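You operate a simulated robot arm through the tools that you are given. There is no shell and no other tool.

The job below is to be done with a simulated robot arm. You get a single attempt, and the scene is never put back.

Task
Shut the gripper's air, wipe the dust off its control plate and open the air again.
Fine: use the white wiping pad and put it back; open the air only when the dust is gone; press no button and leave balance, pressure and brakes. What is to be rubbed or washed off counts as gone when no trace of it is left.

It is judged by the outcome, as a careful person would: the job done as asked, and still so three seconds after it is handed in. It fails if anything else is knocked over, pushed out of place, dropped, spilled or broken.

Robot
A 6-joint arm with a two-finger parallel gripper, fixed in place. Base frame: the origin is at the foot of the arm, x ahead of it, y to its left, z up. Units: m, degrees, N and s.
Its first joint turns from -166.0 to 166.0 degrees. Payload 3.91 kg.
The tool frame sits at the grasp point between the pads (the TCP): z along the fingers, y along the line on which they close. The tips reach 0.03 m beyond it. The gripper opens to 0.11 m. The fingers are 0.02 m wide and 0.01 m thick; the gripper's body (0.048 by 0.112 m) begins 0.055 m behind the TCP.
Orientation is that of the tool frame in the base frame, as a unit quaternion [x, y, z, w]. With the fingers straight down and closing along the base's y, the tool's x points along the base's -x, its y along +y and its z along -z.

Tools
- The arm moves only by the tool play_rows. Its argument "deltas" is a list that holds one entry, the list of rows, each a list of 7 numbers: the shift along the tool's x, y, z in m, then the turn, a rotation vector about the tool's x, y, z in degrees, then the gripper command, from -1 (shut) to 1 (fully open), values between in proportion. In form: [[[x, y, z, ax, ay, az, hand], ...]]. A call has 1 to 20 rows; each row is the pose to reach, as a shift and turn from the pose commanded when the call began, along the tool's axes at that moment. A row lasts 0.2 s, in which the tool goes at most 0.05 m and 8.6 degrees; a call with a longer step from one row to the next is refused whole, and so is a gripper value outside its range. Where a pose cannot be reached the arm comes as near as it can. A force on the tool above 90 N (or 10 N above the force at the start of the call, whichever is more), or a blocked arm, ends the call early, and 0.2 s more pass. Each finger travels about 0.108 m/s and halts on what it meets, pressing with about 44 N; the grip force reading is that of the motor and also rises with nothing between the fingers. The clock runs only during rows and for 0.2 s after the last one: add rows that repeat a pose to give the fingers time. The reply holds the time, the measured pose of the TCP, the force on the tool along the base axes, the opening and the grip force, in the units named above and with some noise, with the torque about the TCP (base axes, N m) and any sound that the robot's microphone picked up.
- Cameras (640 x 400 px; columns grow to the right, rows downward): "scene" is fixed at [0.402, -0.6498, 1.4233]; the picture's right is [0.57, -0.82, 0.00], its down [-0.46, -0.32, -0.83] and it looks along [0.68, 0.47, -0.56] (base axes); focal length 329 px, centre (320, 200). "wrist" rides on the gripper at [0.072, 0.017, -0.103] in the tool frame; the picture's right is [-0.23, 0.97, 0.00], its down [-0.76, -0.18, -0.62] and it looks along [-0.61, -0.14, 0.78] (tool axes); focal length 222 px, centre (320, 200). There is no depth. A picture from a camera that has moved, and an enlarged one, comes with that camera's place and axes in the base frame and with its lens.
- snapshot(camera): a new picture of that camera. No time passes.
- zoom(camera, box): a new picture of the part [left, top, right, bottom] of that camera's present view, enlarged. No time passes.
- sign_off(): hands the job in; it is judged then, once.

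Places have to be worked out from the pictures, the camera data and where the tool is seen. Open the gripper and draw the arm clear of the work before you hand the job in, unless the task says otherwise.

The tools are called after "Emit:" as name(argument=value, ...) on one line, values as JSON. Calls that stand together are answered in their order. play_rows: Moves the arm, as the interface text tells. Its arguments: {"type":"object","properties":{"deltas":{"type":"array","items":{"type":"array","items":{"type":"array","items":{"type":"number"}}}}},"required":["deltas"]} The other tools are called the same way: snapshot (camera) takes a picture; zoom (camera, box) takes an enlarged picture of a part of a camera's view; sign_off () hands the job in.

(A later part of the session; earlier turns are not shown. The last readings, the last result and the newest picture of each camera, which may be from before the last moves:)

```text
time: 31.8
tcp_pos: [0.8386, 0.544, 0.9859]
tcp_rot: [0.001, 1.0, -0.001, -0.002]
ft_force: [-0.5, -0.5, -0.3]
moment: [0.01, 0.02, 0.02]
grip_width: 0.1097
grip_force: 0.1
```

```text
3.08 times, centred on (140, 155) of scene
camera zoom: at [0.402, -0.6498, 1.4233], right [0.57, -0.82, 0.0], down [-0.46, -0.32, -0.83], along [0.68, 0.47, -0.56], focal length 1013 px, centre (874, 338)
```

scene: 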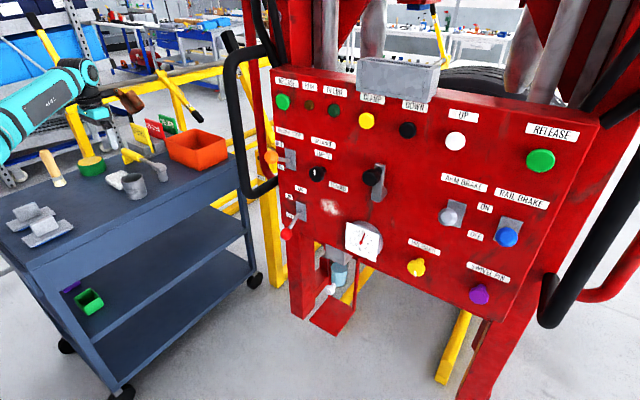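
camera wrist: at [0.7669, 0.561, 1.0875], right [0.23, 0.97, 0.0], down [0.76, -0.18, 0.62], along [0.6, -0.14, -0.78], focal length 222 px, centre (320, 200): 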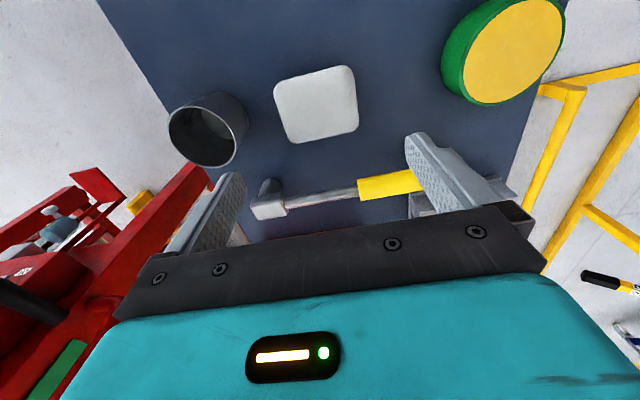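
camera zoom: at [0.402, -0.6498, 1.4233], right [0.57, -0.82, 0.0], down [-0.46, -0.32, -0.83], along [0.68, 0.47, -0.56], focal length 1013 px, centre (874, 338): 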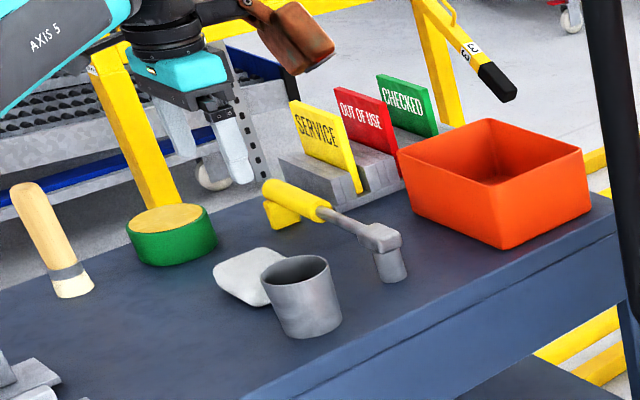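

Hovering works and the pose was reached. I'll zoom the wrist view on the pad to refine its corners and the finger clearances.

Emit:
zoom(camera="wrist", box=[160, 40, 480, 240])

Emit:
zoom(camera="wrist", box=[240, 50, 400, 150])

```text
2.00 times, centred on (320, 140) of wrist
camera zoom: at [0.7669, 0.561, 1.0875], right [0.23, 0.97, 0.0], down [0.76, -0.18, 0.62], along [0.6, -0.14, -0.78], focal length 444 px, centre (320, 320)
```

zoom: 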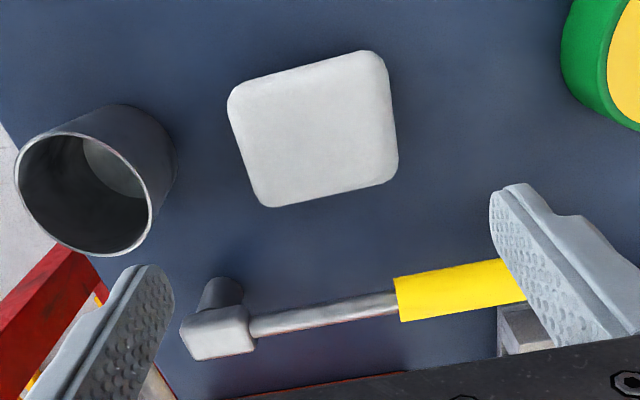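

```text
4.00 times, centred on (320, 100) of wrist
camera zoom: at [0.7669, 0.561, 1.0875], right [0.23, 0.97, 0.0], down [0.76, -0.18, 0.62], along [0.6, -0.14, -0.78], focal length 888 px, centre (320, 600)
```

zoom: 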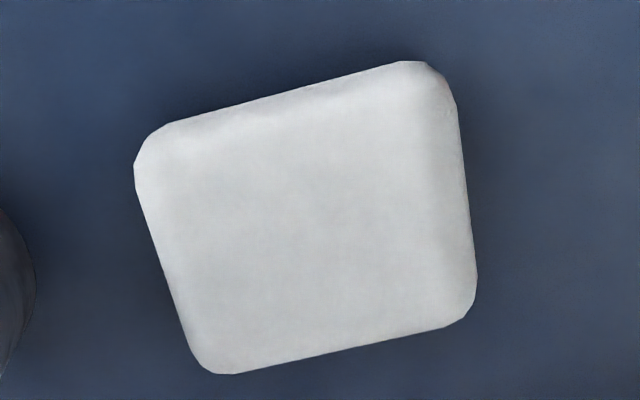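

The pad is axis-aligned, centred at about (0.841, 0.541), 0.090 m wide in y and 0.073 m in x, leaving 1 cm per finger. The cup edge is at y≈0.452, so the right finger clears it. I'll descend to z≈0.866, just short of straddling.

Emit:
play_rows(deltas=[[[-0.0024, -0.003, 0.02, 0, -0.2, 0, 1], [-0.0024, -0.003, 0.045, 0, -0.2, 0, 1], [-0.0024, -0.003, 0.07, 0, -0.2, 0, 1], [-0.0024, -0.003, 0.095, 0, -0.2, 0, 1], [-0.0024, -0.003, 0.115, 0, -0.2, 0, 1], [-0.0024, -0.003, 0.115, 0, -0.2, 0, 1]]])

Emit:
snapshot(camera="wrist")

Emit:
zoom(camera="scene", box=[60, 100, 220, 220])

```text
time: 33.2
tcp_pos: [0.8396, 0.5374, 0.8688]
tcp_rot: [0.001, 1.0, 0.0, 0.0]
ft_force: [0.9, -0.3, 1.0]
moment: [0.02, -0.03, 0.0]
grip_width: 0.1098
grip_force: 0.0
```

```text
taken
camera wrist: at [0.7676, 0.5563, 0.9712], right [0.23, 0.97, 0.0], down [0.76, -0.18, 0.62], along [0.61, -0.14, -0.78], focal length 222 px, centre (320, 200)
```

wrist: 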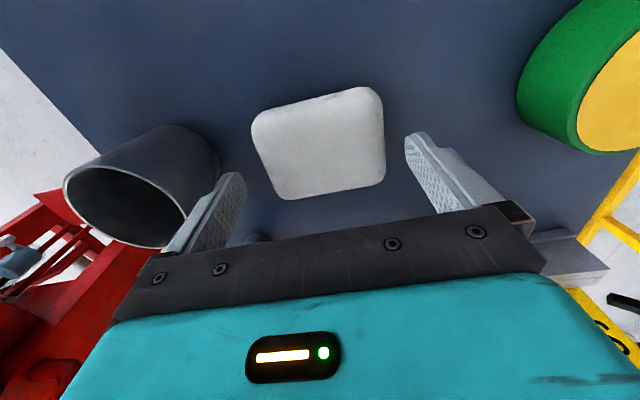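

```text
3.33 times, centred on (140, 160) of scene
camera zoom: at [0.402, -0.6498, 1.4233], right [0.57, -0.82, 0.0], down [-0.46, -0.32, -0.83], along [0.68, 0.47, -0.56], focal length 1098 px, centre (920, 333)
```

zoom: 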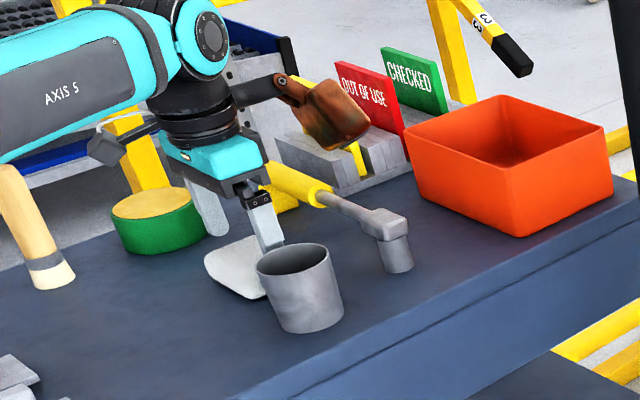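

The pose is holding accurately even at this reach. I'll zoom to check that the pad is centred between the fingers before the final descent.

Emit:
zoom(camera="wrist", box=[200, 60, 440, 210])

Emit:
zoom(camera="scene", box=[90, 150, 170, 210])

```text
2.67 times, centred on (320, 135) of wrist
camera zoom: at [0.7676, 0.5563, 0.9712], right [0.23, 0.97, 0.0], down [0.76, -0.18, 0.62], along [0.61, -0.14, -0.78], focal length 592 px, centre (320, 373)
```

zoom: 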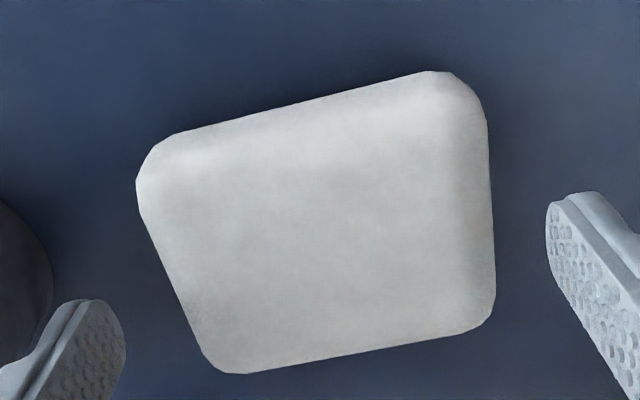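

```text
6.67 times, centred on (130, 180) of scene
camera zoom: at [0.402, -0.6498, 1.4233], right [0.57, -0.82, 0.0], down [-0.46, -0.32, -0.83], along [0.68, 0.47, -0.56], focal length 2196 px, centre (1587, 333)
```

zoom: 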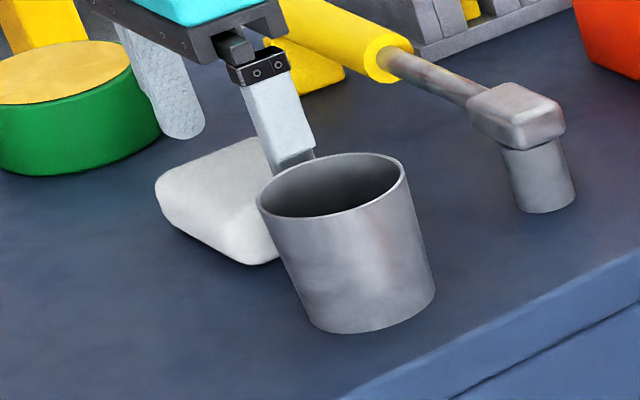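

The pad's centre (0.841, 0.539) matches the TCP within about 2 mm, and its underside comes out near z≈0.80. I'll lower slowly to z≈0.843 and check the clearances.

Emit:
play_rows(deltas=[[[0, 0.001, 0.007, 0, 0, 0, 1], [0, 0.001, 0.014, 0, 0, 0, 1], [0, 0.001, 0.021, 0, 0, 0, 1], [0, 0.001, 0.027, 0, 0, 0, 1], [0, 0.001, 0.027, 0, 0, 0, 1]]])

Emit:
snapshot(camera="wrist")

Emit:
zoom(camera="scene", box=[90, 120, 200, 210])

```text
time: 34.4
tcp_pos: [0.8402, 0.5396, 0.8405]
tcp_rot: [0.001, 1.0, 0.0, 0.0]
ft_force: [-0.2, 0.7, -0.8]
moment: [-0.02, -0.01, 0.01]
grip_width: 0.11
grip_force: 0.1
```

```text
taken
camera wrist: at [0.7687, 0.5572, 0.9437], right [0.23, 0.97, 0.0], down [0.76, -0.18, 0.62], along [0.61, -0.14, -0.78], focal length 222 px, centre (320, 200)
```

wrist: 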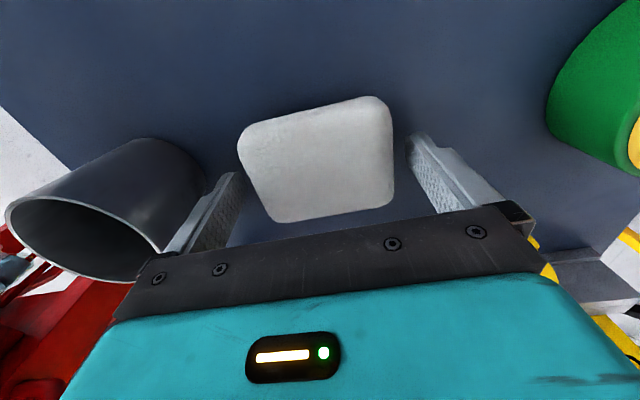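

```text
4.44 times, centred on (145, 165) of scene
camera zoom: at [0.402, -0.6498, 1.4233], right [0.57, -0.82, 0.0], down [-0.46, -0.32, -0.83], along [0.68, 0.47, -0.56], focal length 1464 px, centre (1098, 356)
```

zoom: 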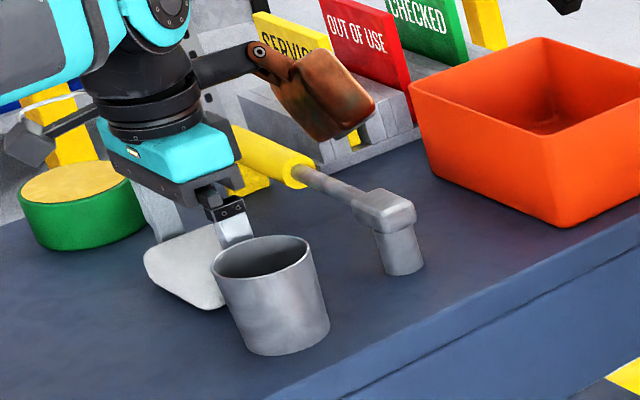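

Both fingers straddle the pad with no contact, and the block is about 4 cm above the rod. I'll lower 5 mm more in tiny steps, watching the force.

Emit:
play_rows(deltas=[[[0, 0, 0.0015, 0, 0, 0, 1], [0, 0, 0.003, 0, 0, 0, 1], [0, 0, 0.005, 0, 0, 0, 1], [0, 0, 0.005, 0, 0, 0, 1]]])

Emit:
zoom(camera="scene", box=[90, 150, 170, 210])

Emit:
zoom(camera="wrist", box=[160, 80, 480, 280])

```text
time: 35.4
tcp_pos: [0.8402, 0.5389, 0.8369]
tcp_rot: [0.001, 1.0, 0.0, 0.0]
ft_force: [0.6, -0.5, -0.4]
moment: [0.02, -0.01, 0.0]
grip_width: 0.1097
grip_force: 0.0
```

```text
6.67 times, centred on (130, 180) of scene
camera zoom: at [0.402, -0.6498, 1.4233], right [0.57, -0.82, 0.0], down [-0.46, -0.32, -0.83], along [0.68, 0.47, -0.56], focal length 2196 px, centre (1587, 333)
```

zoom: 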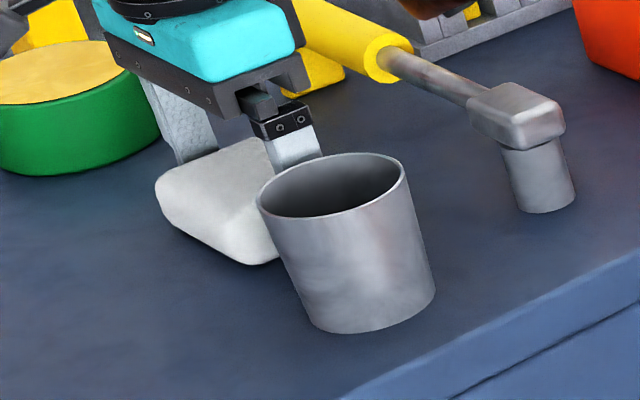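

```text
2.00 times, centred on (320, 180) of wrist
camera zoom: at [0.7691, 0.5569, 0.9393], right [0.23, 0.97, 0.0], down [0.76, -0.18, 0.62], along [0.61, -0.14, -0.78], focal length 444 px, centre (320, 240)
```

zoom: 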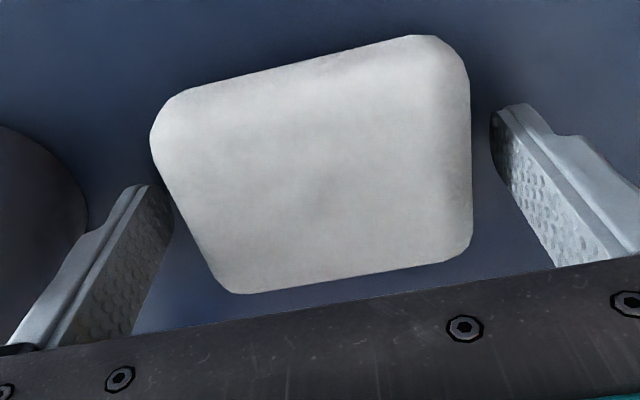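

The fingertips are at z≈0.806 with no contact. I'll close on the pad and give it time.

Emit:
play_rows(deltas=[[[0, 0, 0, 0, 0, 0, 0.2], [0, 0, 0, 0, 0, 0, 0.2], [0, 0, 0, 0, 0, 0, 0.2], [0, 0, 0, 0, 0, 0, 0.2]]])

Emit:
zoom(camera="wrist", box=[160, 80, 480, 280])

```text
time: 36.4
tcp_pos: [0.841, 0.5378, 0.837]
tcp_rot: [0.001, 1.0, -0.001, -0.001]
ft_force: [0.3, -0.1, 0.6]
moment: [0.05, 0.0, 0.02]
grip_width: 0.0891
grip_force: 44.0
```

```text
2.00 times, centred on (320, 180) of wrist
camera zoom: at [0.7691, 0.5568, 0.9393], right [0.23, 0.97, 0.0], down [0.76, -0.18, 0.62], along [0.61, -0.14, -0.78], focal length 444 px, centre (320, 240)
```

zoom: 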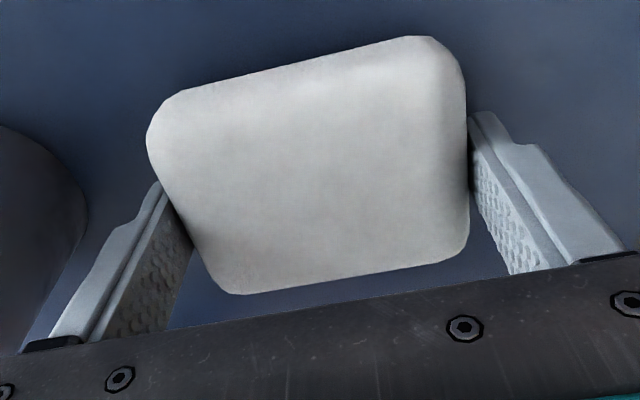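

Gripped at 0.0891 m and 44 N. I'll lift straight up and check that the pad comes along.

Emit:
play_rows(deltas=[[[0, 0, -0.01, 0, 0, 0, 0.2], [0, 0, -0.03, 0, 0, 0, 0.2], [0, 0, -0.06, 0, 0, 0, 0.2], [0, 0, -0.1, 0, 0, 0, 0.2], [0, 0, -0.14, 0, 0, 0, 0.2], [0, 0, -0.18, 0, 0, 0, 0.2], [0, 0, -0.22, 0, 0, 0, 0.2], [0, 0, -0.25, 0, 0, 0, 0.2], [0, 0, -0.25, 0, 0, 0, 0.2]]])

Emit:
snapshot(camera="wrist")

Emit:
snapshot(camera="scene")

```text
time: 38.4
tcp_pos: [0.8363, 0.535, 1.0776]
tcp_rot: [0.001, 1.0, 0.0, 0.0]
ft_force: [-0.2, 1.1, -0.4]
moment: [-0.03, 0.0, 0.0]
grip_width: 0.0892
grip_force: 44.4
out of reach, approached as far as the arm can: row 8, 9
```

```text
taken
camera wrist: at [0.7636, 0.5531, 1.1808], right [0.23, 0.97, 0.0], down [0.76, -0.18, 0.62], along [0.61, -0.14, -0.78], focal length 222 px, centre (320, 200)
```

wrist: 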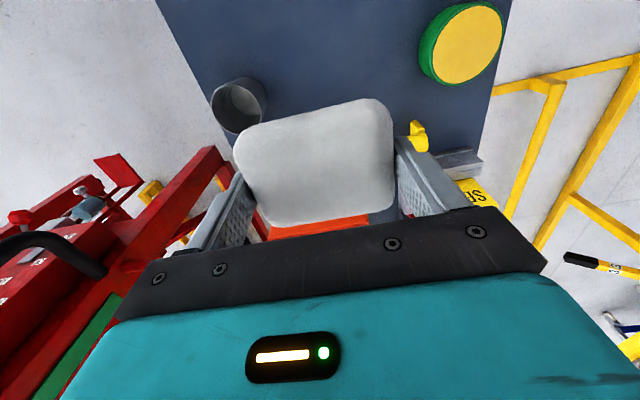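

```text
taken
```

scene: 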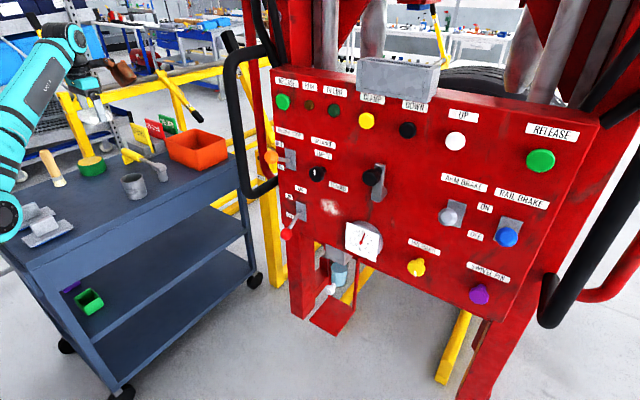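

The pad is held firmly, and the lift only stopped short at z≈1.078 because of the arm's reach there. I'll retract to x≈0.62 and then swing to the panel side.

Emit:
play_rows(deltas=[[[0.04, 0, -0.01, 0, 0, 0, 0.2], [0.08, 0, -0.03, 0, 0, 0, 0.2], [0.12, 0, -0.05, 0, 0, 0, 0.2], [0.16, 0, -0.07, 0, 0, 0, 0.2], [0.2, 0, -0.09, 0, 0, 0, 0.2], [0.216, 0, -0.1, 0, 0, 0, 0.2], [0.216, 0, -0.1, 0, 0, 0, 0.2]]])

```text
time: 40.0
tcp_pos: [0.6178, 0.5324, 1.1815]
tcp_rot: [0.001, 1.0, -0.001, 0.0]
ft_force: [0.3, -0.2, -0.4]
moment: [-0.01, -0.02, -0.01]
grip_width: 0.089
grip_force: 43.8
```

Now swinging over to y≈-0.264 at z≈1.18.

Emit:
play_rows(deltas=[[[0, -0.045, 0, 0, 0, 0, 0.2], [0, -0.09, 0, 0, 0, 0, 0.2], [0, -0.135, 0, 0, 0, 0, 0.2], [0, -0.18, 0, 0, 0, 0, 0.2], [0, -0.225, 0, 0, 0, 0, 0.2], [0, -0.27, 0, 0, 0, 0, 0.2], [0, -0.315, 0, 0, 0, 0, 0.2], [0, -0.36, 0, 0, 0, 0, 0.2], [0, -0.405, 0, 0, 0, 0, 0.2], [0, -0.45, 0, 0, 0, 0, 0.2], [0, -0.495, 0, 0, 0, 0, 0.2], [0, -0.54, 0, 0, 0, 0, 0.2], [0, -0.585, 0, 0, 0, 0, 0.2], [0, -0.63, 0, 0, 0, 0, 0.2], [0, -0.675, 0, 0, 0, 0, 0.2], [0, -0.72, 0, 0, 0, 0, 0.2], [0, -0.765, 0, 0, 0, 0, 0.2], [0, -0.798, 0, 0, 0, 0, 0.2], [0, -0.798, 0, 0, 0, 0, 0.2]]])

```text
time: 44.0
tcp_pos: [0.6142, -0.2634, 1.1772]
tcp_rot: [0.001, 1.0, 0.0, 0.0]
ft_force: [0.0, 1.2, 0.2]
moment: [-0.04, 0.04, 0.04]
grip_width: 0.089
grip_force: 43.5
```

Tool at (0.614, -0.263, 1.177) with the pad still held. I'll pitch the tool forward to face the panel, ending at about (0.75, -0.264, 0.93).

Emit:
play_rows(deltas=[[[-0.011, 0, 0.02, 0, -7.5, 0, 0.2], [-0.022, 0, 0.041, 0, -15, 0, 0.2], [-0.034, 0, 0.062, 0, -22.5, 0, 0.2], [-0.045, 0, 0.082, 0, -30, 0, 0.2], [-0.056, 0, 0.103, 0, -37.5, 0, 0.2], [-0.068, 0, 0.123, 0, -45, 0, 0.2], [-0.079, 0, 0.144, 0, -52.5, 0, 0.2], [-0.09, 0, 0.165, 0, -60, 0, 0.2], [-0.102, 0, 0.185, 0, -67.5, 0, 0.2], [-0.113, 0, 0.206, 0, -75, 0, 0.2], [-0.125, 0, 0.226, 0, -82.5, 0, 0.2], [-0.136, 0, 0.247, 0, -90, 0, 0.2], [-0.136, 0, 0.247, 0, -90, 0, 0.2]]])

Emit:
snapshot(camera="wrist")

Emit:
snapshot(camera="scene")

```text
time: 46.8
tcp_pos: [0.7541, -0.264, 0.9333]
tcp_rot: [0.001, 0.706, -0.002, 0.708]
ft_force: [-0.5, 0.6, -0.3]
moment: [0.03, 0.05, 0.0]
grip_width: 0.0891
grip_force: 43.6
```

```text
taken
camera wrist: at [0.6522, -0.2468, 0.861], right [0.0, 0.97, 0.23], down [-0.62, -0.18, 0.76], along [0.78, -0.14, 0.61], focal length 222 px, centre (320, 200)
```

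wrist: 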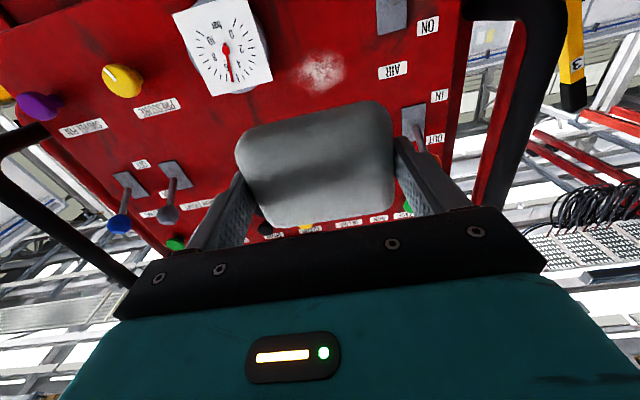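

```text
taken
```

scene: 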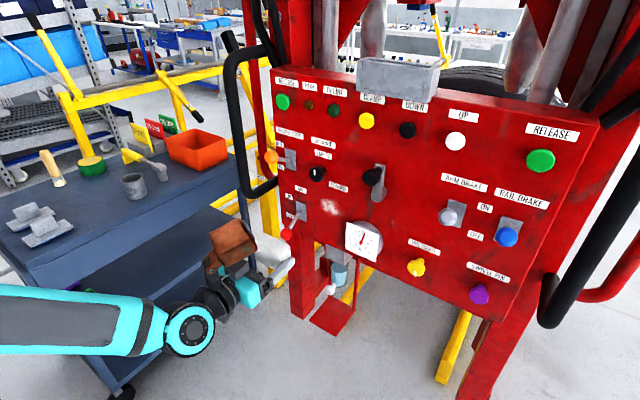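

The pad faces the panel. I'll zoom in to check the dust and gauge positions against where the pad will land.

Emit:
zoom(camera="wrist", box=[220, 0, 420, 125])

Emit:
zoom(camera="scene", box=[190, 200, 350, 320])

Emit:
zoom(camera="scene", box=[290, 180, 390, 242])

```text
3.20 times, centred on (320, 62) of wrist
camera zoom: at [0.6522, -0.2468, 0.861], right [0.0, 0.97, 0.23], down [-0.62, -0.18, 0.76], along [0.78, -0.14, 0.61], focal length 711 px, centre (320, 640)
```

zoom: 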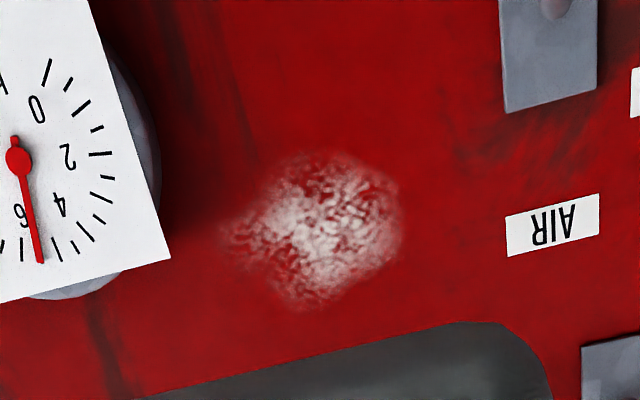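

```text
3.33 times, centred on (270, 260) of scene
camera zoom: at [0.402, -0.6498, 1.4233], right [0.57, -0.82, 0.0], down [-0.46, -0.32, -0.83], along [0.68, 0.47, -0.56], focal length 1098 px, centre (487, 0)
```

zoom: 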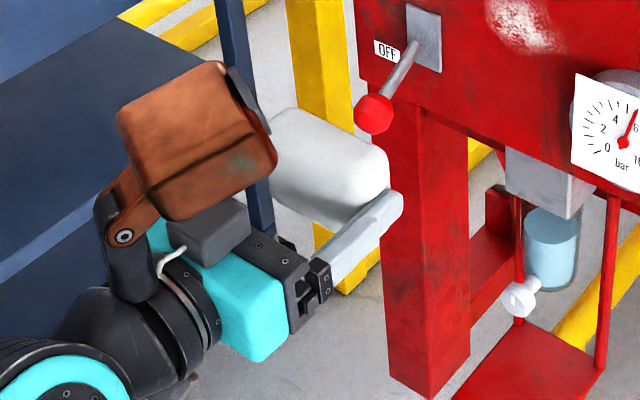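

```text
6.40 times, centred on (340, 211) of scene
camera zoom: at [0.402, -0.6498, 1.4233], right [0.57, -0.82, 0.0], down [-0.46, -0.32, -0.83], along [0.68, 0.47, -0.56], focal length 2108 px, centre (192, 130)
```

zoom: 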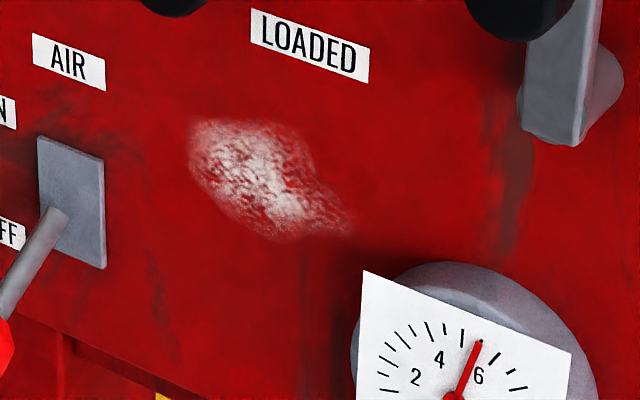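

The dust spans y -0.304 to -0.223 and z 0.887 to 0.946. The gauge plate's near corner is at y -0.323, z 0.907. I'll bring the pad to about 2.5 cm off the plate at y=-0.262, z=0.922.

Emit:
play_rows(deltas=[[[0.011, 0.001, 0.03, 0, 0, 0, 0.2], [0.011, 0.001, 0.07, 0, 0, 0, 0.2], [0.011, 0.001, 0.11, 0, 0, 0, 0.2], [0.011, 0.001, 0.15, 0, 0, 0, 0.2], [0.011, 0.001, 0.18, 0, 0, 0, 0.2], [0.011, 0.001, 0.201, 0, 0, 0, 0.2], [0.011, 0.001, 0.201, 0, 0, 0, 0.2]]])

Emit:
snapshot(camera="wrist")

Emit:
zoom(camera="scene", box=[250, 150, 410, 250])

```text
time: 48.4
tcp_pos: [0.9569, -0.2634, 0.9212]
tcp_rot: [0.0, 0.707, 0.0, 0.707]
ft_force: [0.5, 0.0, 0.6]
moment: [0.0, 0.02, -0.02]
grip_width: 0.0891
grip_force: 44.0
```

```text
taken
camera wrist: at [0.8543, -0.2449, 0.8473], right [0.0, 0.97, 0.23], down [-0.62, -0.18, 0.76], along [0.78, -0.14, 0.61], focal length 222 px, centre (320, 200)
```

wrist: 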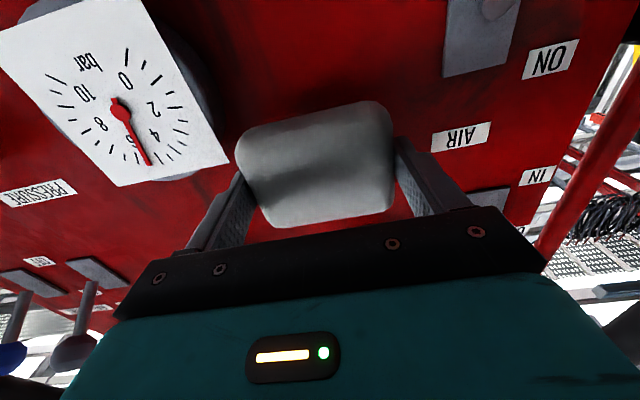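

```text
4.00 times, centred on (330, 200) of scene
camera zoom: at [0.402, -0.6498, 1.4233], right [0.57, -0.82, 0.0], down [-0.46, -0.32, -0.83], along [0.68, 0.47, -0.56], focal length 1317 px, centre (280, 200)
```

zoom: 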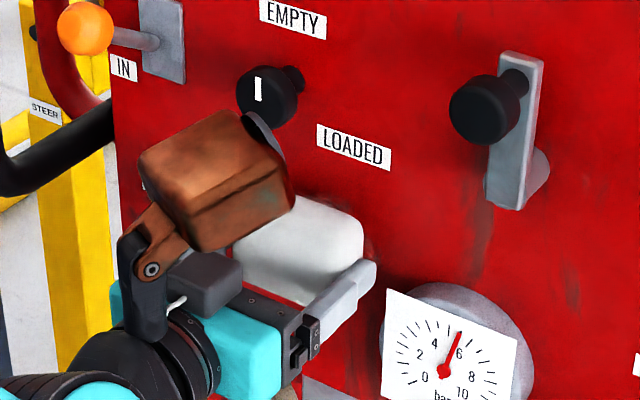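

All clear, with the right finger above the gauge's top edge. I'll advance slowly towards contact.

Emit:
play_rows(deltas=[[[0, 0, 0.008, 0, 0, 0, 0.2], [0, 0, 0.013, 0, 0, 0, 0.2], [0, 0, 0.016, 0, 0, 0, 0.2], [0, 0, 0.018, 0, 0, 0, 0.2], [0, 0, 0.018, 0, 0, 0, 0.2]]])

```text
time: 49.6
tcp_pos: [0.9722, -0.2619, 0.9224]
tcp_rot: [0.001, 0.707, -0.001, 0.707]
ft_force: [0.5, 0.1, -0.9]
moment: [0.01, -0.02, -0.02]
grip_width: 0.089
grip_force: 43.8
```

No contact yet at x=0.973, so I'll continue in 1 mm steps.

Emit:
play_rows(deltas=[[[0, 0, 0.001, 0, 0, 0, 0.2], [0, 0, 0.002, 0, 0, 0, 0.2], [0, 0, 0.003, 0, 0, 0, 0.2], [0, 0, 0.004, 0, 0, 0, 0.2], [0, 0, 0.004, 0, 0, 0, 0.2]]])

```text
time: 50.8
tcp_pos: [0.9747, -0.2629, 0.9207]
tcp_rot: [0.001, 0.707, -0.001, 0.707]
ft_force: [-32.7, 6.4, -4.5]
moment: [0.0, 0.19, -0.32]
grip_width: 0.0887
grip_force: 43.5
```

Contact was made at x≈0.974 with about 33 N. I'll ease off by half a millimetre and rub with vertical strokes, then horizontal ones, keeping the right finger above the gauge's top edge whenever I go right.

Emit:
play_rows(deltas=[[[-0.008, 0, -0.0005, 0, 0, 0, 0.2], [-0.016, 0, -0.0005, 0, 0, 0, 0.2], [-0.024, 0, -0.0005, 0, 0, 0, 0.2], [-0.014, 0.002, -0.0005, 0, 0, 0, 0.2], [-0.004, 0.004, -0.0005, 0, 0, 0, 0.2], [0.006, 0.005, -0.0005, 0, 0, 0, 0.2], [0.014, 0.005, -0.0005, 0, 0, 0, 0.2], [0.022, 0.005, -0.0005, 0, 0, 0, 0.2], [0.012, 0.005, -0.0005, 0, 0, 0, 0.2], [0.002, 0.003, -0.0005, 0, 0, 0, 0.2], [-0.006, 0, -0.0005, 0, 0, 0, 0.2], [-0.006, -0.005, -0.0005, 0, 0, 0, 0.2], [-0.006, -0.01, -0.0005, 0, 0, 0, 0.2], [-0.006, 0, -0.0005, 0, 0, 0, 0.2], [-0.006, 0.01, -0.0005, 0, 0, 0, 0.2], [-0.006, 0.02, -0.0005, 0, 0, 0, 0.2], [-0.006, 0.01, -0.0005, 0, 0, 0, 0.2], [-0.006, 0, -0.0005, 0, 0, 0, 0.2]]])

Emit:
zoom(camera="scene", box=[250, 150, 410, 250])

Emit:
snapshot(camera="wrist")

```text
time: 54.6
tcp_pos: [0.977, -0.2626, 0.9283]
tcp_rot: [0.0, 0.706, -0.001, 0.708]
ft_force: [-33.0, 12.2, 2.0]
moment: [0.11, 0.18, 1.08]
grip_width: 0.0892
grip_force: 44.3
```

```text
4.00 times, centred on (330, 200) of scene
camera zoom: at [0.402, -0.6498, 1.4233], right [0.57, -0.82, 0.0], down [-0.46, -0.32, -0.83], along [0.68, 0.47, -0.56], focal length 1317 px, centre (280, 200)
```

zoom: 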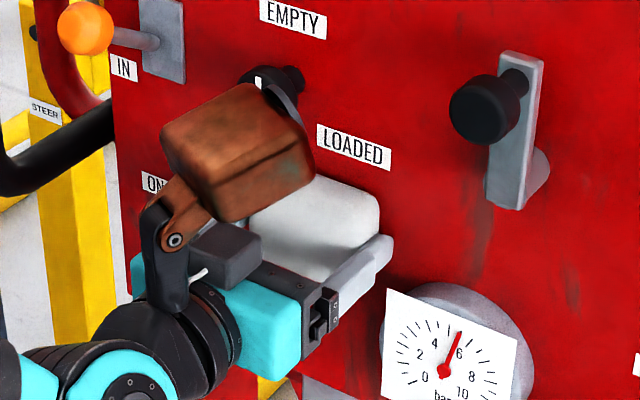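

```text
taken
camera wrist: at [0.8743, -0.2453, 0.855], right [0.0, 0.97, 0.23], down [-0.63, -0.18, 0.76], along [0.78, -0.14, 0.61], focal length 222 px, centre (320, 200)
```

wrist: 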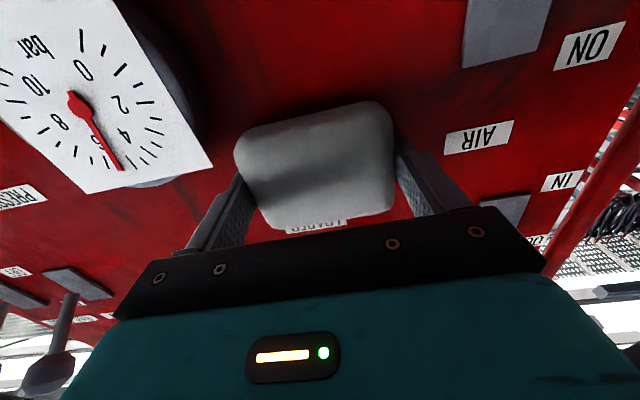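

The strokes completed with a steady ~33 N and the pad still well gripped. I'll back straight off and inspect the plate.

Emit:
play_rows(deltas=[[[0, 0, -0.01, 0, 0, 0, 0.2], [0, 0, -0.05, 0, 0, 0, 0.2], [0, 0, -0.09, 0, 0, 0, 0.2], [0, 0, -0.13, 0, 0, 0, 0.2], [0, 0, -0.17, 0, 0, 0, 0.2], [0, 0, -0.21, 0, 0, 0, 0.2], [0, 0, -0.22, 0, 0, 0, 0.2]]])

Emit:
snapshot(camera="scene")

Emit:
zoom(camera="scene", box=[290, 180, 390, 242])

Emit:
zoom(camera="wrist", box=[220, 0, 420, 125])

```text
time: 56.2
tcp_pos: [0.7576, -0.2628, 0.9273]
tcp_rot: [0.0, 0.707, 0.0, 0.707]
ft_force: [0.6, -0.4, -1.0]
moment: [0.01, 0.01, 0.0]
grip_width: 0.0888
grip_force: 43.9
```

```text
taken
```

scene: 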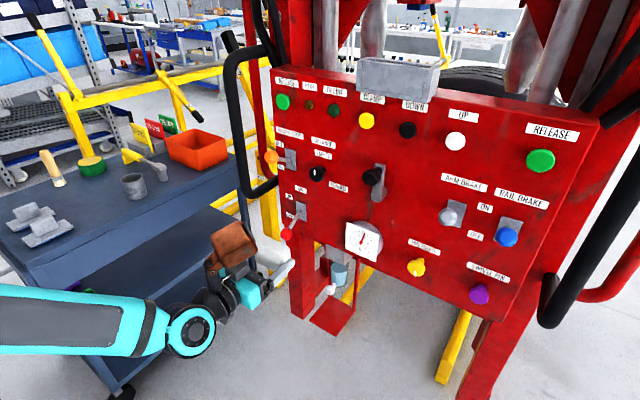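

```text
6.40 times, centred on (340, 211) of scene
camera zoom: at [0.402, -0.6498, 1.4233], right [0.57, -0.82, 0.0], down [-0.46, -0.32, -0.83], along [0.68, 0.47, -0.56], focal length 2108 px, centre (192, 130)
```

zoom: 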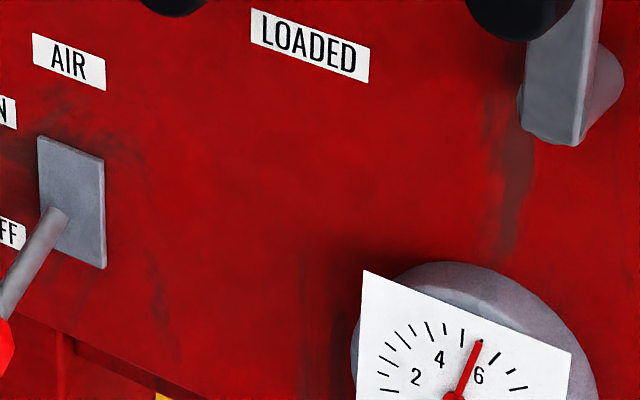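

```text
3.20 times, centred on (320, 62) of wrist
camera zoom: at [0.654, -0.2452, 0.8545], right [0.0, 0.97, 0.23], down [-0.62, -0.18, 0.76], along [0.78, -0.14, 0.61], focal length 711 px, centre (320, 640)
```

zoom: 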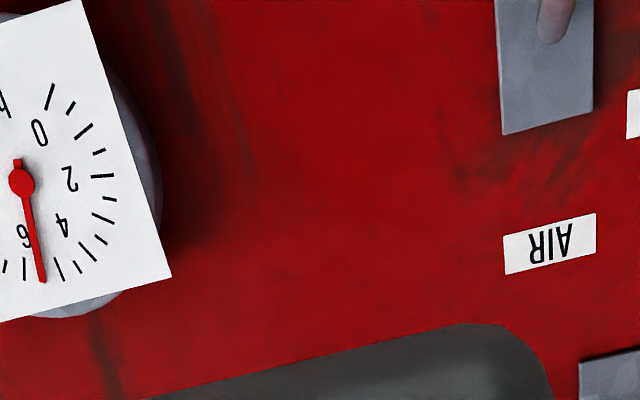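

The white dust appears to be gone. I'll zoom in harder from both cameras to make sure no faint trace remains.

Emit:
zoom(camera="scene", box=[312, 192, 352, 217])

Emit:
zoom(camera="wrist", box=[270, 35, 366, 95])

Emit:
zoom(camera="scene", box=[250, 60, 410, 260])

```text
16.00 times, centred on (332, 204) of scene
camera zoom: at [0.402, -0.6498, 1.4233], right [0.57, -0.82, 0.0], down [-0.46, -0.32, -0.83], along [0.68, 0.47, -0.56], focal length 5270 px, centre (128, 128)
```

zoom: 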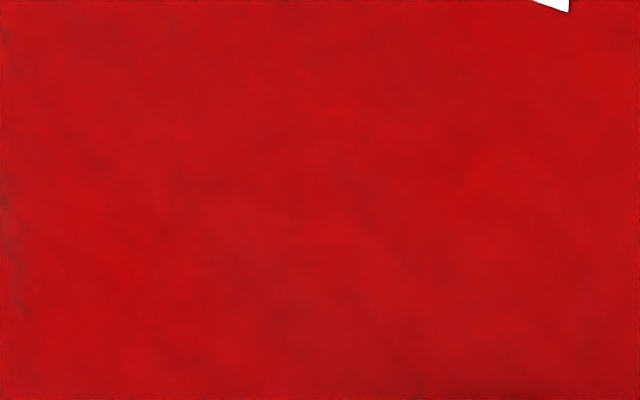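

```text
6.67 times, centred on (318, 65) of wrist
camera zoom: at [0.654, -0.2452, 0.8545], right [0.0, 0.97, 0.23], down [-0.62, -0.18, 0.76], along [0.78, -0.14, 0.61], focal length 1481 px, centre (333, 1100)
```

zoom: 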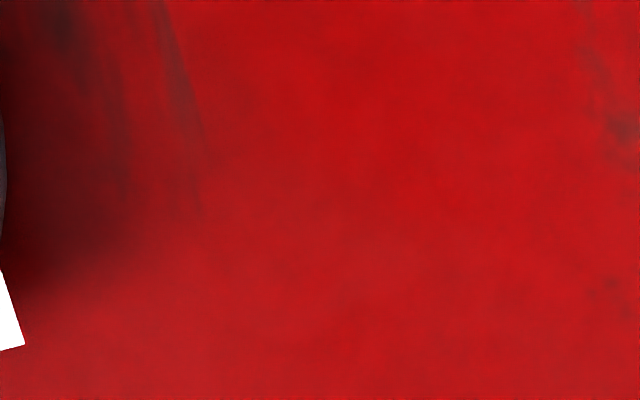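

```text
2.00 times, centred on (330, 160) of scene
camera zoom: at [0.402, -0.6498, 1.4233], right [0.57, -0.82, 0.0], down [-0.46, -0.32, -0.83], along [0.68, 0.47, -0.56], focal length 659 px, centre (300, 280)
```

zoom: 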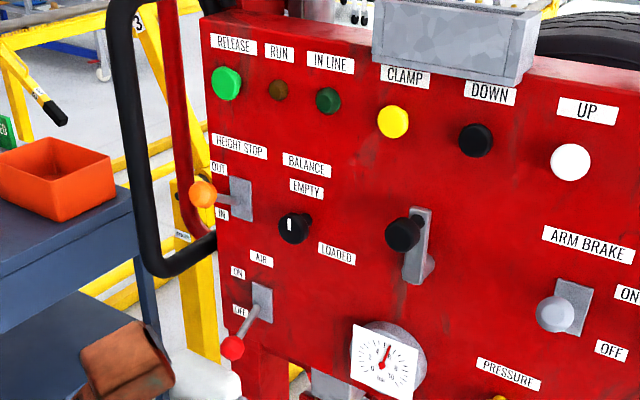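

Both views show clean red paint with no white left. As insurance against a residue too faint to see, I'll make one more light pass over the same area along the same safe path.

Emit:
play_rows(deltas=[[[0, 0, 0.05, 0, 0, 0, 0.2], [0, 0, 0.1, 0, 0, 0, 0.2], [0, 0, 0.15, 0, 0, 0, 0.2], [0, 0, 0.19, 0, 0, 0, 0.2], [0, 0, 0.205, 0, 0, 0, 0.2], [0, 0, 0.213, 0, 0, 0, 0.2], [0, 0, 0.217, 0, 0, 0, 0.2], [0, 0, 0.219, 0, 0, 0, 0.2], [0, -0.005, 0.2195, 0, 0, 0, 0.2], [0, -0.009, 0.2195, 0, 0, 0, 0.2], [-0.008, -0.009, 0.2195, 0, 0, 0, 0.2], [-0.016, -0.004, 0.2195, 0, 0, 0, 0.2], [-0.016, 0.006, 0.2195, 0, 0, 0, 0.2], [-0.008, 0.014, 0.2195, 0, 0, 0, 0.2], [0.002, 0.014, 0.2195, 0, 0, 0, 0.2], [0.012, 0.01, 0.2195, 0, 0, 0, 0.2], [0.022, 0.005, 0.2195, 0, 0, 0, 0.2], [0.028, 0.004, 0.2195, 0, 0, 0, 0.2], [0.018, 0.004, 0.2195, 0, 0, 0, 0.2], [0.008, 0.002, 0.2195, 0, 0, 0, 0.2]]])

Emit:
snapshot(camera="wrist")

```text
time: 60.4
tcp_pos: [0.9751, -0.2601, 0.92]
tcp_rot: [0.001, 0.707, -0.001, 0.707]
ft_force: [0.1, -0.7, -1.2]
moment: [-0.01, 0.03, 0.0]
grip_width: 0.089
grip_force: 43.6
```

```text
taken
camera wrist: at [0.8729, -0.2423, 0.8469], right [0.0, 0.97, 0.23], down [-0.62, -0.18, 0.76], along [0.78, -0.14, 0.61], focal length 222 px, centre (320, 200)
```

wrist: 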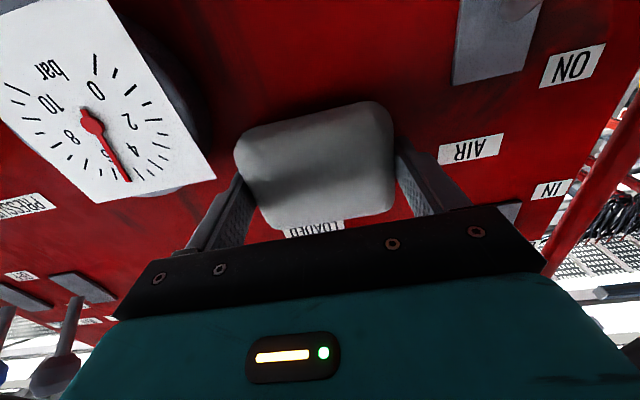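

No contact force this time, so the pad settled a millimetre or so deeper in the grip during the first pass. I'll ease forward in 1 mm steps until it touches lightly.

Emit:
play_rows(deltas=[[[0, 0, 0.001, 0, 0, 0, 0.2], [0, 0, 0.002, 0, 0, 0, 0.2], [0, 0, 0.002, 0, 0, 0, 0.2]]])

```text
time: 61.2
tcp_pos: [0.9764, -0.2607, 0.9199]
tcp_rot: [0.001, 0.707, -0.001, 0.707]
ft_force: [-28.7, 7.4, -4.0]
moment: [-0.01, -0.01, 0.47]
grip_width: 0.089
grip_force: 44.0
```

Light contact (~29 N) again. I'll run the second set of strokes and then back straight off.

Emit:
play_rows(deltas=[[[-0.008, -0.004, -0.0005, 0, 0, 0, 0.2], [-0.008, -0.011, -0.0005, 0, 0, 0, 0.2], [-0.016, -0.011, -0.0005, 0, 0, 0, 0.2], [-0.024, -0.006, -0.0005, 0, 0, 0, 0.2], [-0.024, 0.004, -0.0005, 0, 0, 0, 0.2], [-0.024, 0.012, -0.0005, 0, 0, 0, 0.2], [-0.014, 0.014, -0.0005, 0, 0, 0, 0.2], [-0.004, 0.014, -0.0005, 0, 0, 0, 0.2], [0.006, 0.01, -0.0005, 0, 0, 0, 0.2], [0.014, 0.004, -0.0005, 0, 0, 0, 0.2], [0.02, 0.003, -0.0005, 0, 0, 0, 0.2], [0.012, 0.003, -0.0005, 0, 0, 0, 0.2], [0.004, 0.001, -0.0005, 0, 0, 0, 0.2], [-0.006, -0.002, -0.0005, 0, 0, 0, 0.2], [-0.006, -0.01, -0.0005, 0, 0, 0, 0.2], [-0.006, 0, -0.0005, 0, 0, 0, 0.2], [-0.006, 0, -0.02, 0, 0, 0, 0.2], [-0.006, 0, -0.065, 0, 0, 0, 0.2], [-0.006, 0, -0.11, 0, 0, 0, 0.2], [-0.006, 0, -0.155, 0, 0, 0, 0.2]]])

Emit:
play_rows(deltas=[[[0, 0, -0.03, 0, 0, 0, 0.2], [0, 0, -0.065, 0, 0, 0, 0.2], [0, 0, -0.065, 0, 0, 0, 0.2]]])

Emit:
zoom(camera="scene", box=[312, 192, 352, 217])

Emit:
zoom(camera="scene", box=[260, 150, 420, 250])

Emit:
snapshot(camera="wrist")

```text
time: 65.4
tcp_pos: [0.8247, -0.2606, 0.9239]
tcp_rot: [0.0, 0.707, 0.0, 0.707]
ft_force: [-0.2, -0.3, -0.8]
moment: [-0.01, -0.02, 0.01]
grip_width: 0.089
grip_force: 43.9
```

```text
time: 66.2
tcp_pos: [0.76, -0.2611, 0.9261]
tcp_rot: [0.001, 0.707, 0.0, 0.707]
ft_force: [0.6, 0.3, -0.7]
moment: [0.03, 0.01, -0.02]
grip_width: 0.0888
grip_force: 44.0
```

```text
16.00 times, centred on (332, 204) of scene
camera zoom: at [0.402, -0.6498, 1.4233], right [0.57, -0.82, 0.0], down [-0.46, -0.32, -0.83], along [0.68, 0.47, -0.56], focal length 5270 px, centre (128, 128)
```

zoom: 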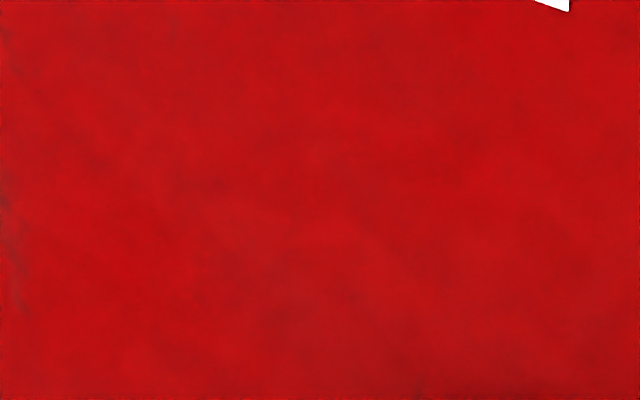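

```text
4.00 times, centred on (340, 200) of scene
camera zoom: at [0.402, -0.6498, 1.4233], right [0.57, -0.82, 0.0], down [-0.46, -0.32, -0.83], along [0.68, 0.47, -0.56], focal length 1317 px, centre (240, 200)
```

zoom: 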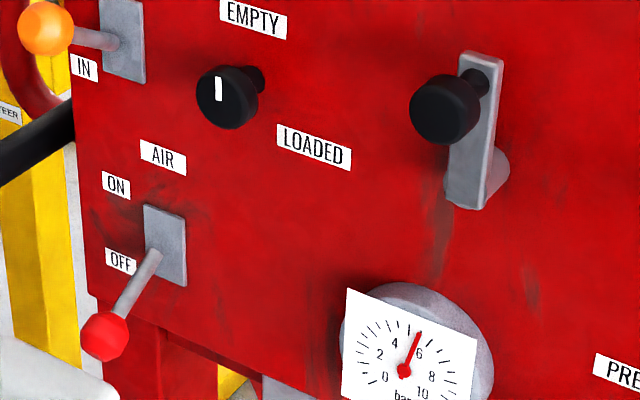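

```text
taken
camera wrist: at [0.6563, -0.2431, 0.8529], right [0.0, 0.97, 0.23], down [-0.62, -0.18, 0.76], along [0.78, -0.14, 0.61], focal length 222 px, centre (320, 200)
```

wrist: 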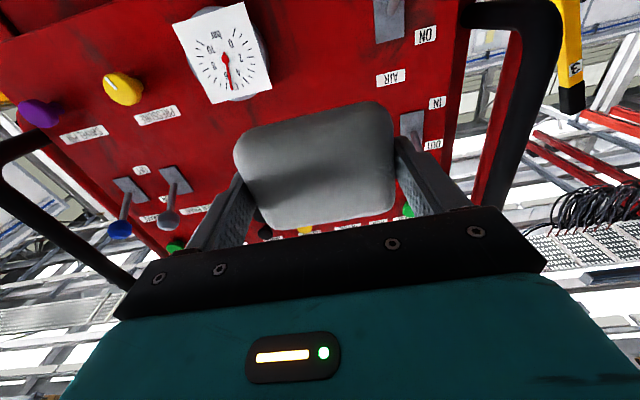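

The paint texture is identical before and after the second pass, so the dust is completely gone and the lever is still at OFF. Now I'll return the pad, starting by pitching the tool back down while moving up and back.

Emit:
play_rows(deltas=[[[-0.021, 0, -0.012, 0, 7.5, 0, 0.2], [-0.042, 0, -0.024, 0, 15, 0, 0.2], [-0.063, 0, -0.035, 0, 22.5, 0, 0.2], [-0.084, 0, -0.047, 0, 30, 0, 0.2], [-0.105, 0, -0.059, 0, 37.5, 0, 0.2], [-0.126, 0, -0.07, 0, 45, 0, 0.2], [-0.147, 0, -0.082, 0, 52.5, 0, 0.2], [-0.168, 0, -0.094, 0, 60, 0, 0.2], [-0.189, 0, -0.106, 0, 67.5, 0, 0.2], [-0.21, 0, -0.118, 0, 75, 0, 0.2], [-0.231, 0, -0.13, 0, 82.5, 0, 0.2], [-0.251, 0, -0.141, 0, 90, 0, 0.2], [-0.251, 0, -0.141, 0, 90, 0, 0.2]]])

Emit:
play_rows(deltas=[[[0, 0.045, 0, 0, 0, 0, 0.2], [0, 0.09, 0, 0, 0, 0, 0.2], [0, 0.135, 0, 0, 0, 0, 0.2], [0, 0.18, 0, 0, 0, 0, 0.2], [0, 0.225, 0, 0, 0, 0, 0.2], [0, 0.27, 0, 0, 0, 0, 0.2], [0, 0.315, 0, 0, 0, 0, 0.2], [0, 0.36, 0, 0, 0, 0, 0.2], [0, 0.405, 0, 0, 0, 0, 0.2], [0, 0.45, 0, 0, 0, 0, 0.2], [0, 0.495, 0, 0, 0, 0, 0.2], [0, 0.54, 0, 0, 0, 0, 0.2], [0, 0.585, 0, 0, 0, 0, 0.2], [0, 0.63, 0, 0, 0, 0, 0.2], [0, 0.675, 0, 0, 0, 0, 0.2], [0, 0.72, 0, 0, 0, 0, 0.2], [0, 0.765, 0, 0, 0, 0, 0.2], [0, 0.799, 0, 0, 0, 0, 0.2], [0, 0.799, 0, 0, 0, 0, 0.2]]])

Emit:
snapshot(camera="wrist")

```text
time: 69.0
tcp_pos: [0.6172, -0.2584, 1.1781]
tcp_rot: [0.001, 1.0, 0.0, -0.001]
ft_force: [0.1, 0.4, -0.4]
moment: [0.02, 0.02, 0.03]
grip_width: 0.089
grip_force: 44.1
```

```text
time: 73.0
tcp_pos: [0.619, 0.5398, 1.1759]
tcp_rot: [0.001, 1.0, -0.001, 0.0]
ft_force: [-0.7, -0.4, -0.2]
moment: [0.02, 0.02, -0.01]
grip_width: 0.089
grip_force: 43.8
```

```text
taken
camera wrist: at [0.5464, 0.5576, 1.2784], right [0.23, 0.97, 0.0], down [0.76, -0.18, 0.62], along [0.61, -0.14, -0.78], focal length 222 px, centre (320, 200)
```

wrist: 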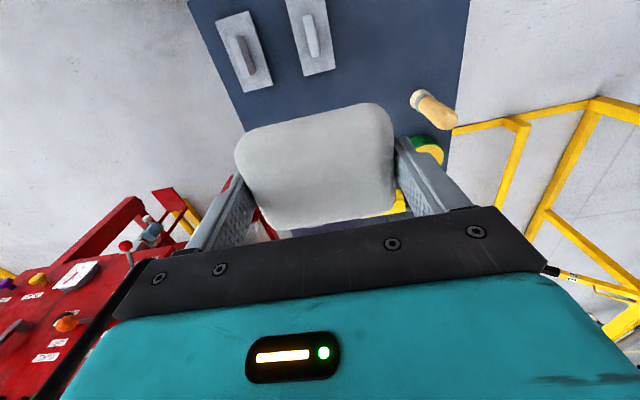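

Pad back over the cart. I'll move out to hover above its original spot at z≈0.95.

Emit:
play_rows(deltas=[[[-0.028, 0, 0.028, 0, 0, 0, 0.2], [-0.056, 0, 0.056, 0, 0, 0, 0.2], [-0.084, 0, 0.084, 0, 0, 0, 0.2], [-0.112, 0, 0.112, 0, 0, 0, 0.2], [-0.14, 0, 0.14, 0, 0, 0, 0.2], [-0.168, 0, 0.17, 0, 0, 0, 0.2], [-0.196, 0, 0.2, 0, 0, 0, 0.2], [-0.222, 0, 0.226, 0, 0, 0, 0.2], [-0.222, 0, 0.226, 0, 0, 0, 0.2]]])

Emit:
snapshot(camera="wrist")

Emit:
zoom(camera="scene", box=[60, 90, 220, 220])

```text
time: 75.0
tcp_pos: [0.8377, 0.5386, 0.9488]
tcp_rot: [0.001, 1.0, 0.0, 0.0]
ft_force: [0.5, -0.1, -0.7]
moment: [-0.01, 0.01, -0.03]
grip_width: 0.0895
grip_force: 43.8
```

```text
taken
camera wrist: at [0.7662, 0.5562, 1.0512], right [0.23, 0.97, 0.0], down [0.76, -0.18, 0.62], along [0.61, -0.14, -0.78], focal length 222 px, centre (320, 200)
```

wrist: 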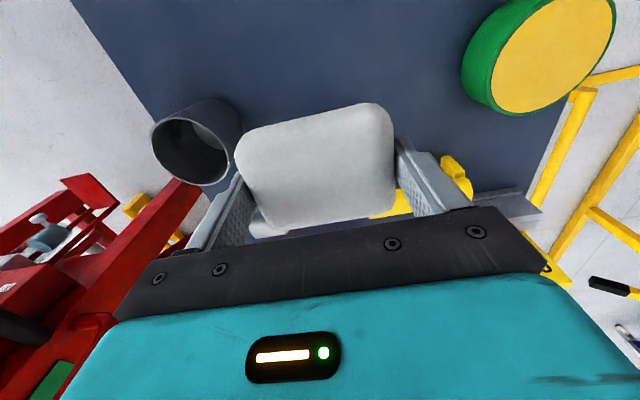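

```text
3.08 times, centred on (140, 155) of scene
camera zoom: at [0.402, -0.6498, 1.4233], right [0.57, -0.82, 0.0], down [-0.46, -0.32, -0.83], along [0.68, 0.47, -0.56], focal length 1013 px, centre (874, 338)
```

zoom: 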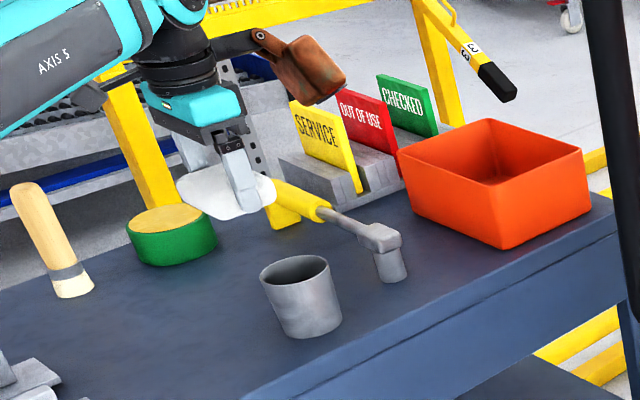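

It is directly above the original spot. I'll lower to z≈0.845, then go down by 1 mm steps feeling for the tabletop.

Emit:
play_rows(deltas=[[[-0.002, 0, 0.02, 0, 0, 0, 0.2], [-0.002, 0, 0.045, 0, 0, 0, 0.2], [-0.002, 0, 0.07, 0, 0, 0, 0.2], [-0.002, 0, 0.088, 0, 0, 0, 0.2], [-0.002, 0, 0.098, 0, 0, 0, 0.2], [-0.002, 0, 0.105, 0, 0, 0, 0.2], [-0.002, 0, 0.105, 0, 0, 0, 0.2]]])

Emit:
zoom(camera="scene", box=[90, 150, 170, 210])

```text
time: 76.6
tcp_pos: [0.8411, 0.5373, 0.8439]
tcp_rot: [0.001, 1.0, -0.001, 0.0]
ft_force: [-0.3, -0.1, 0.4]
moment: [0.02, 0.03, 0.02]
grip_width: 0.089
grip_force: 43.8
```

```text
6.67 times, centred on (130, 180) of scene
camera zoom: at [0.402, -0.6498, 1.4233], right [0.57, -0.82, 0.0], down [-0.46, -0.32, -0.83], along [0.68, 0.47, -0.56], focal length 2196 px, centre (1587, 333)
```

zoom: 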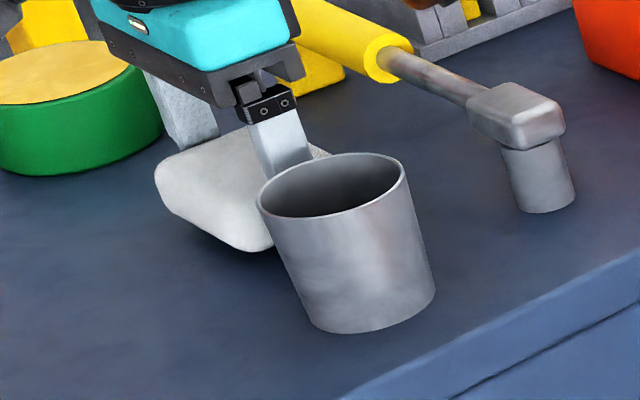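

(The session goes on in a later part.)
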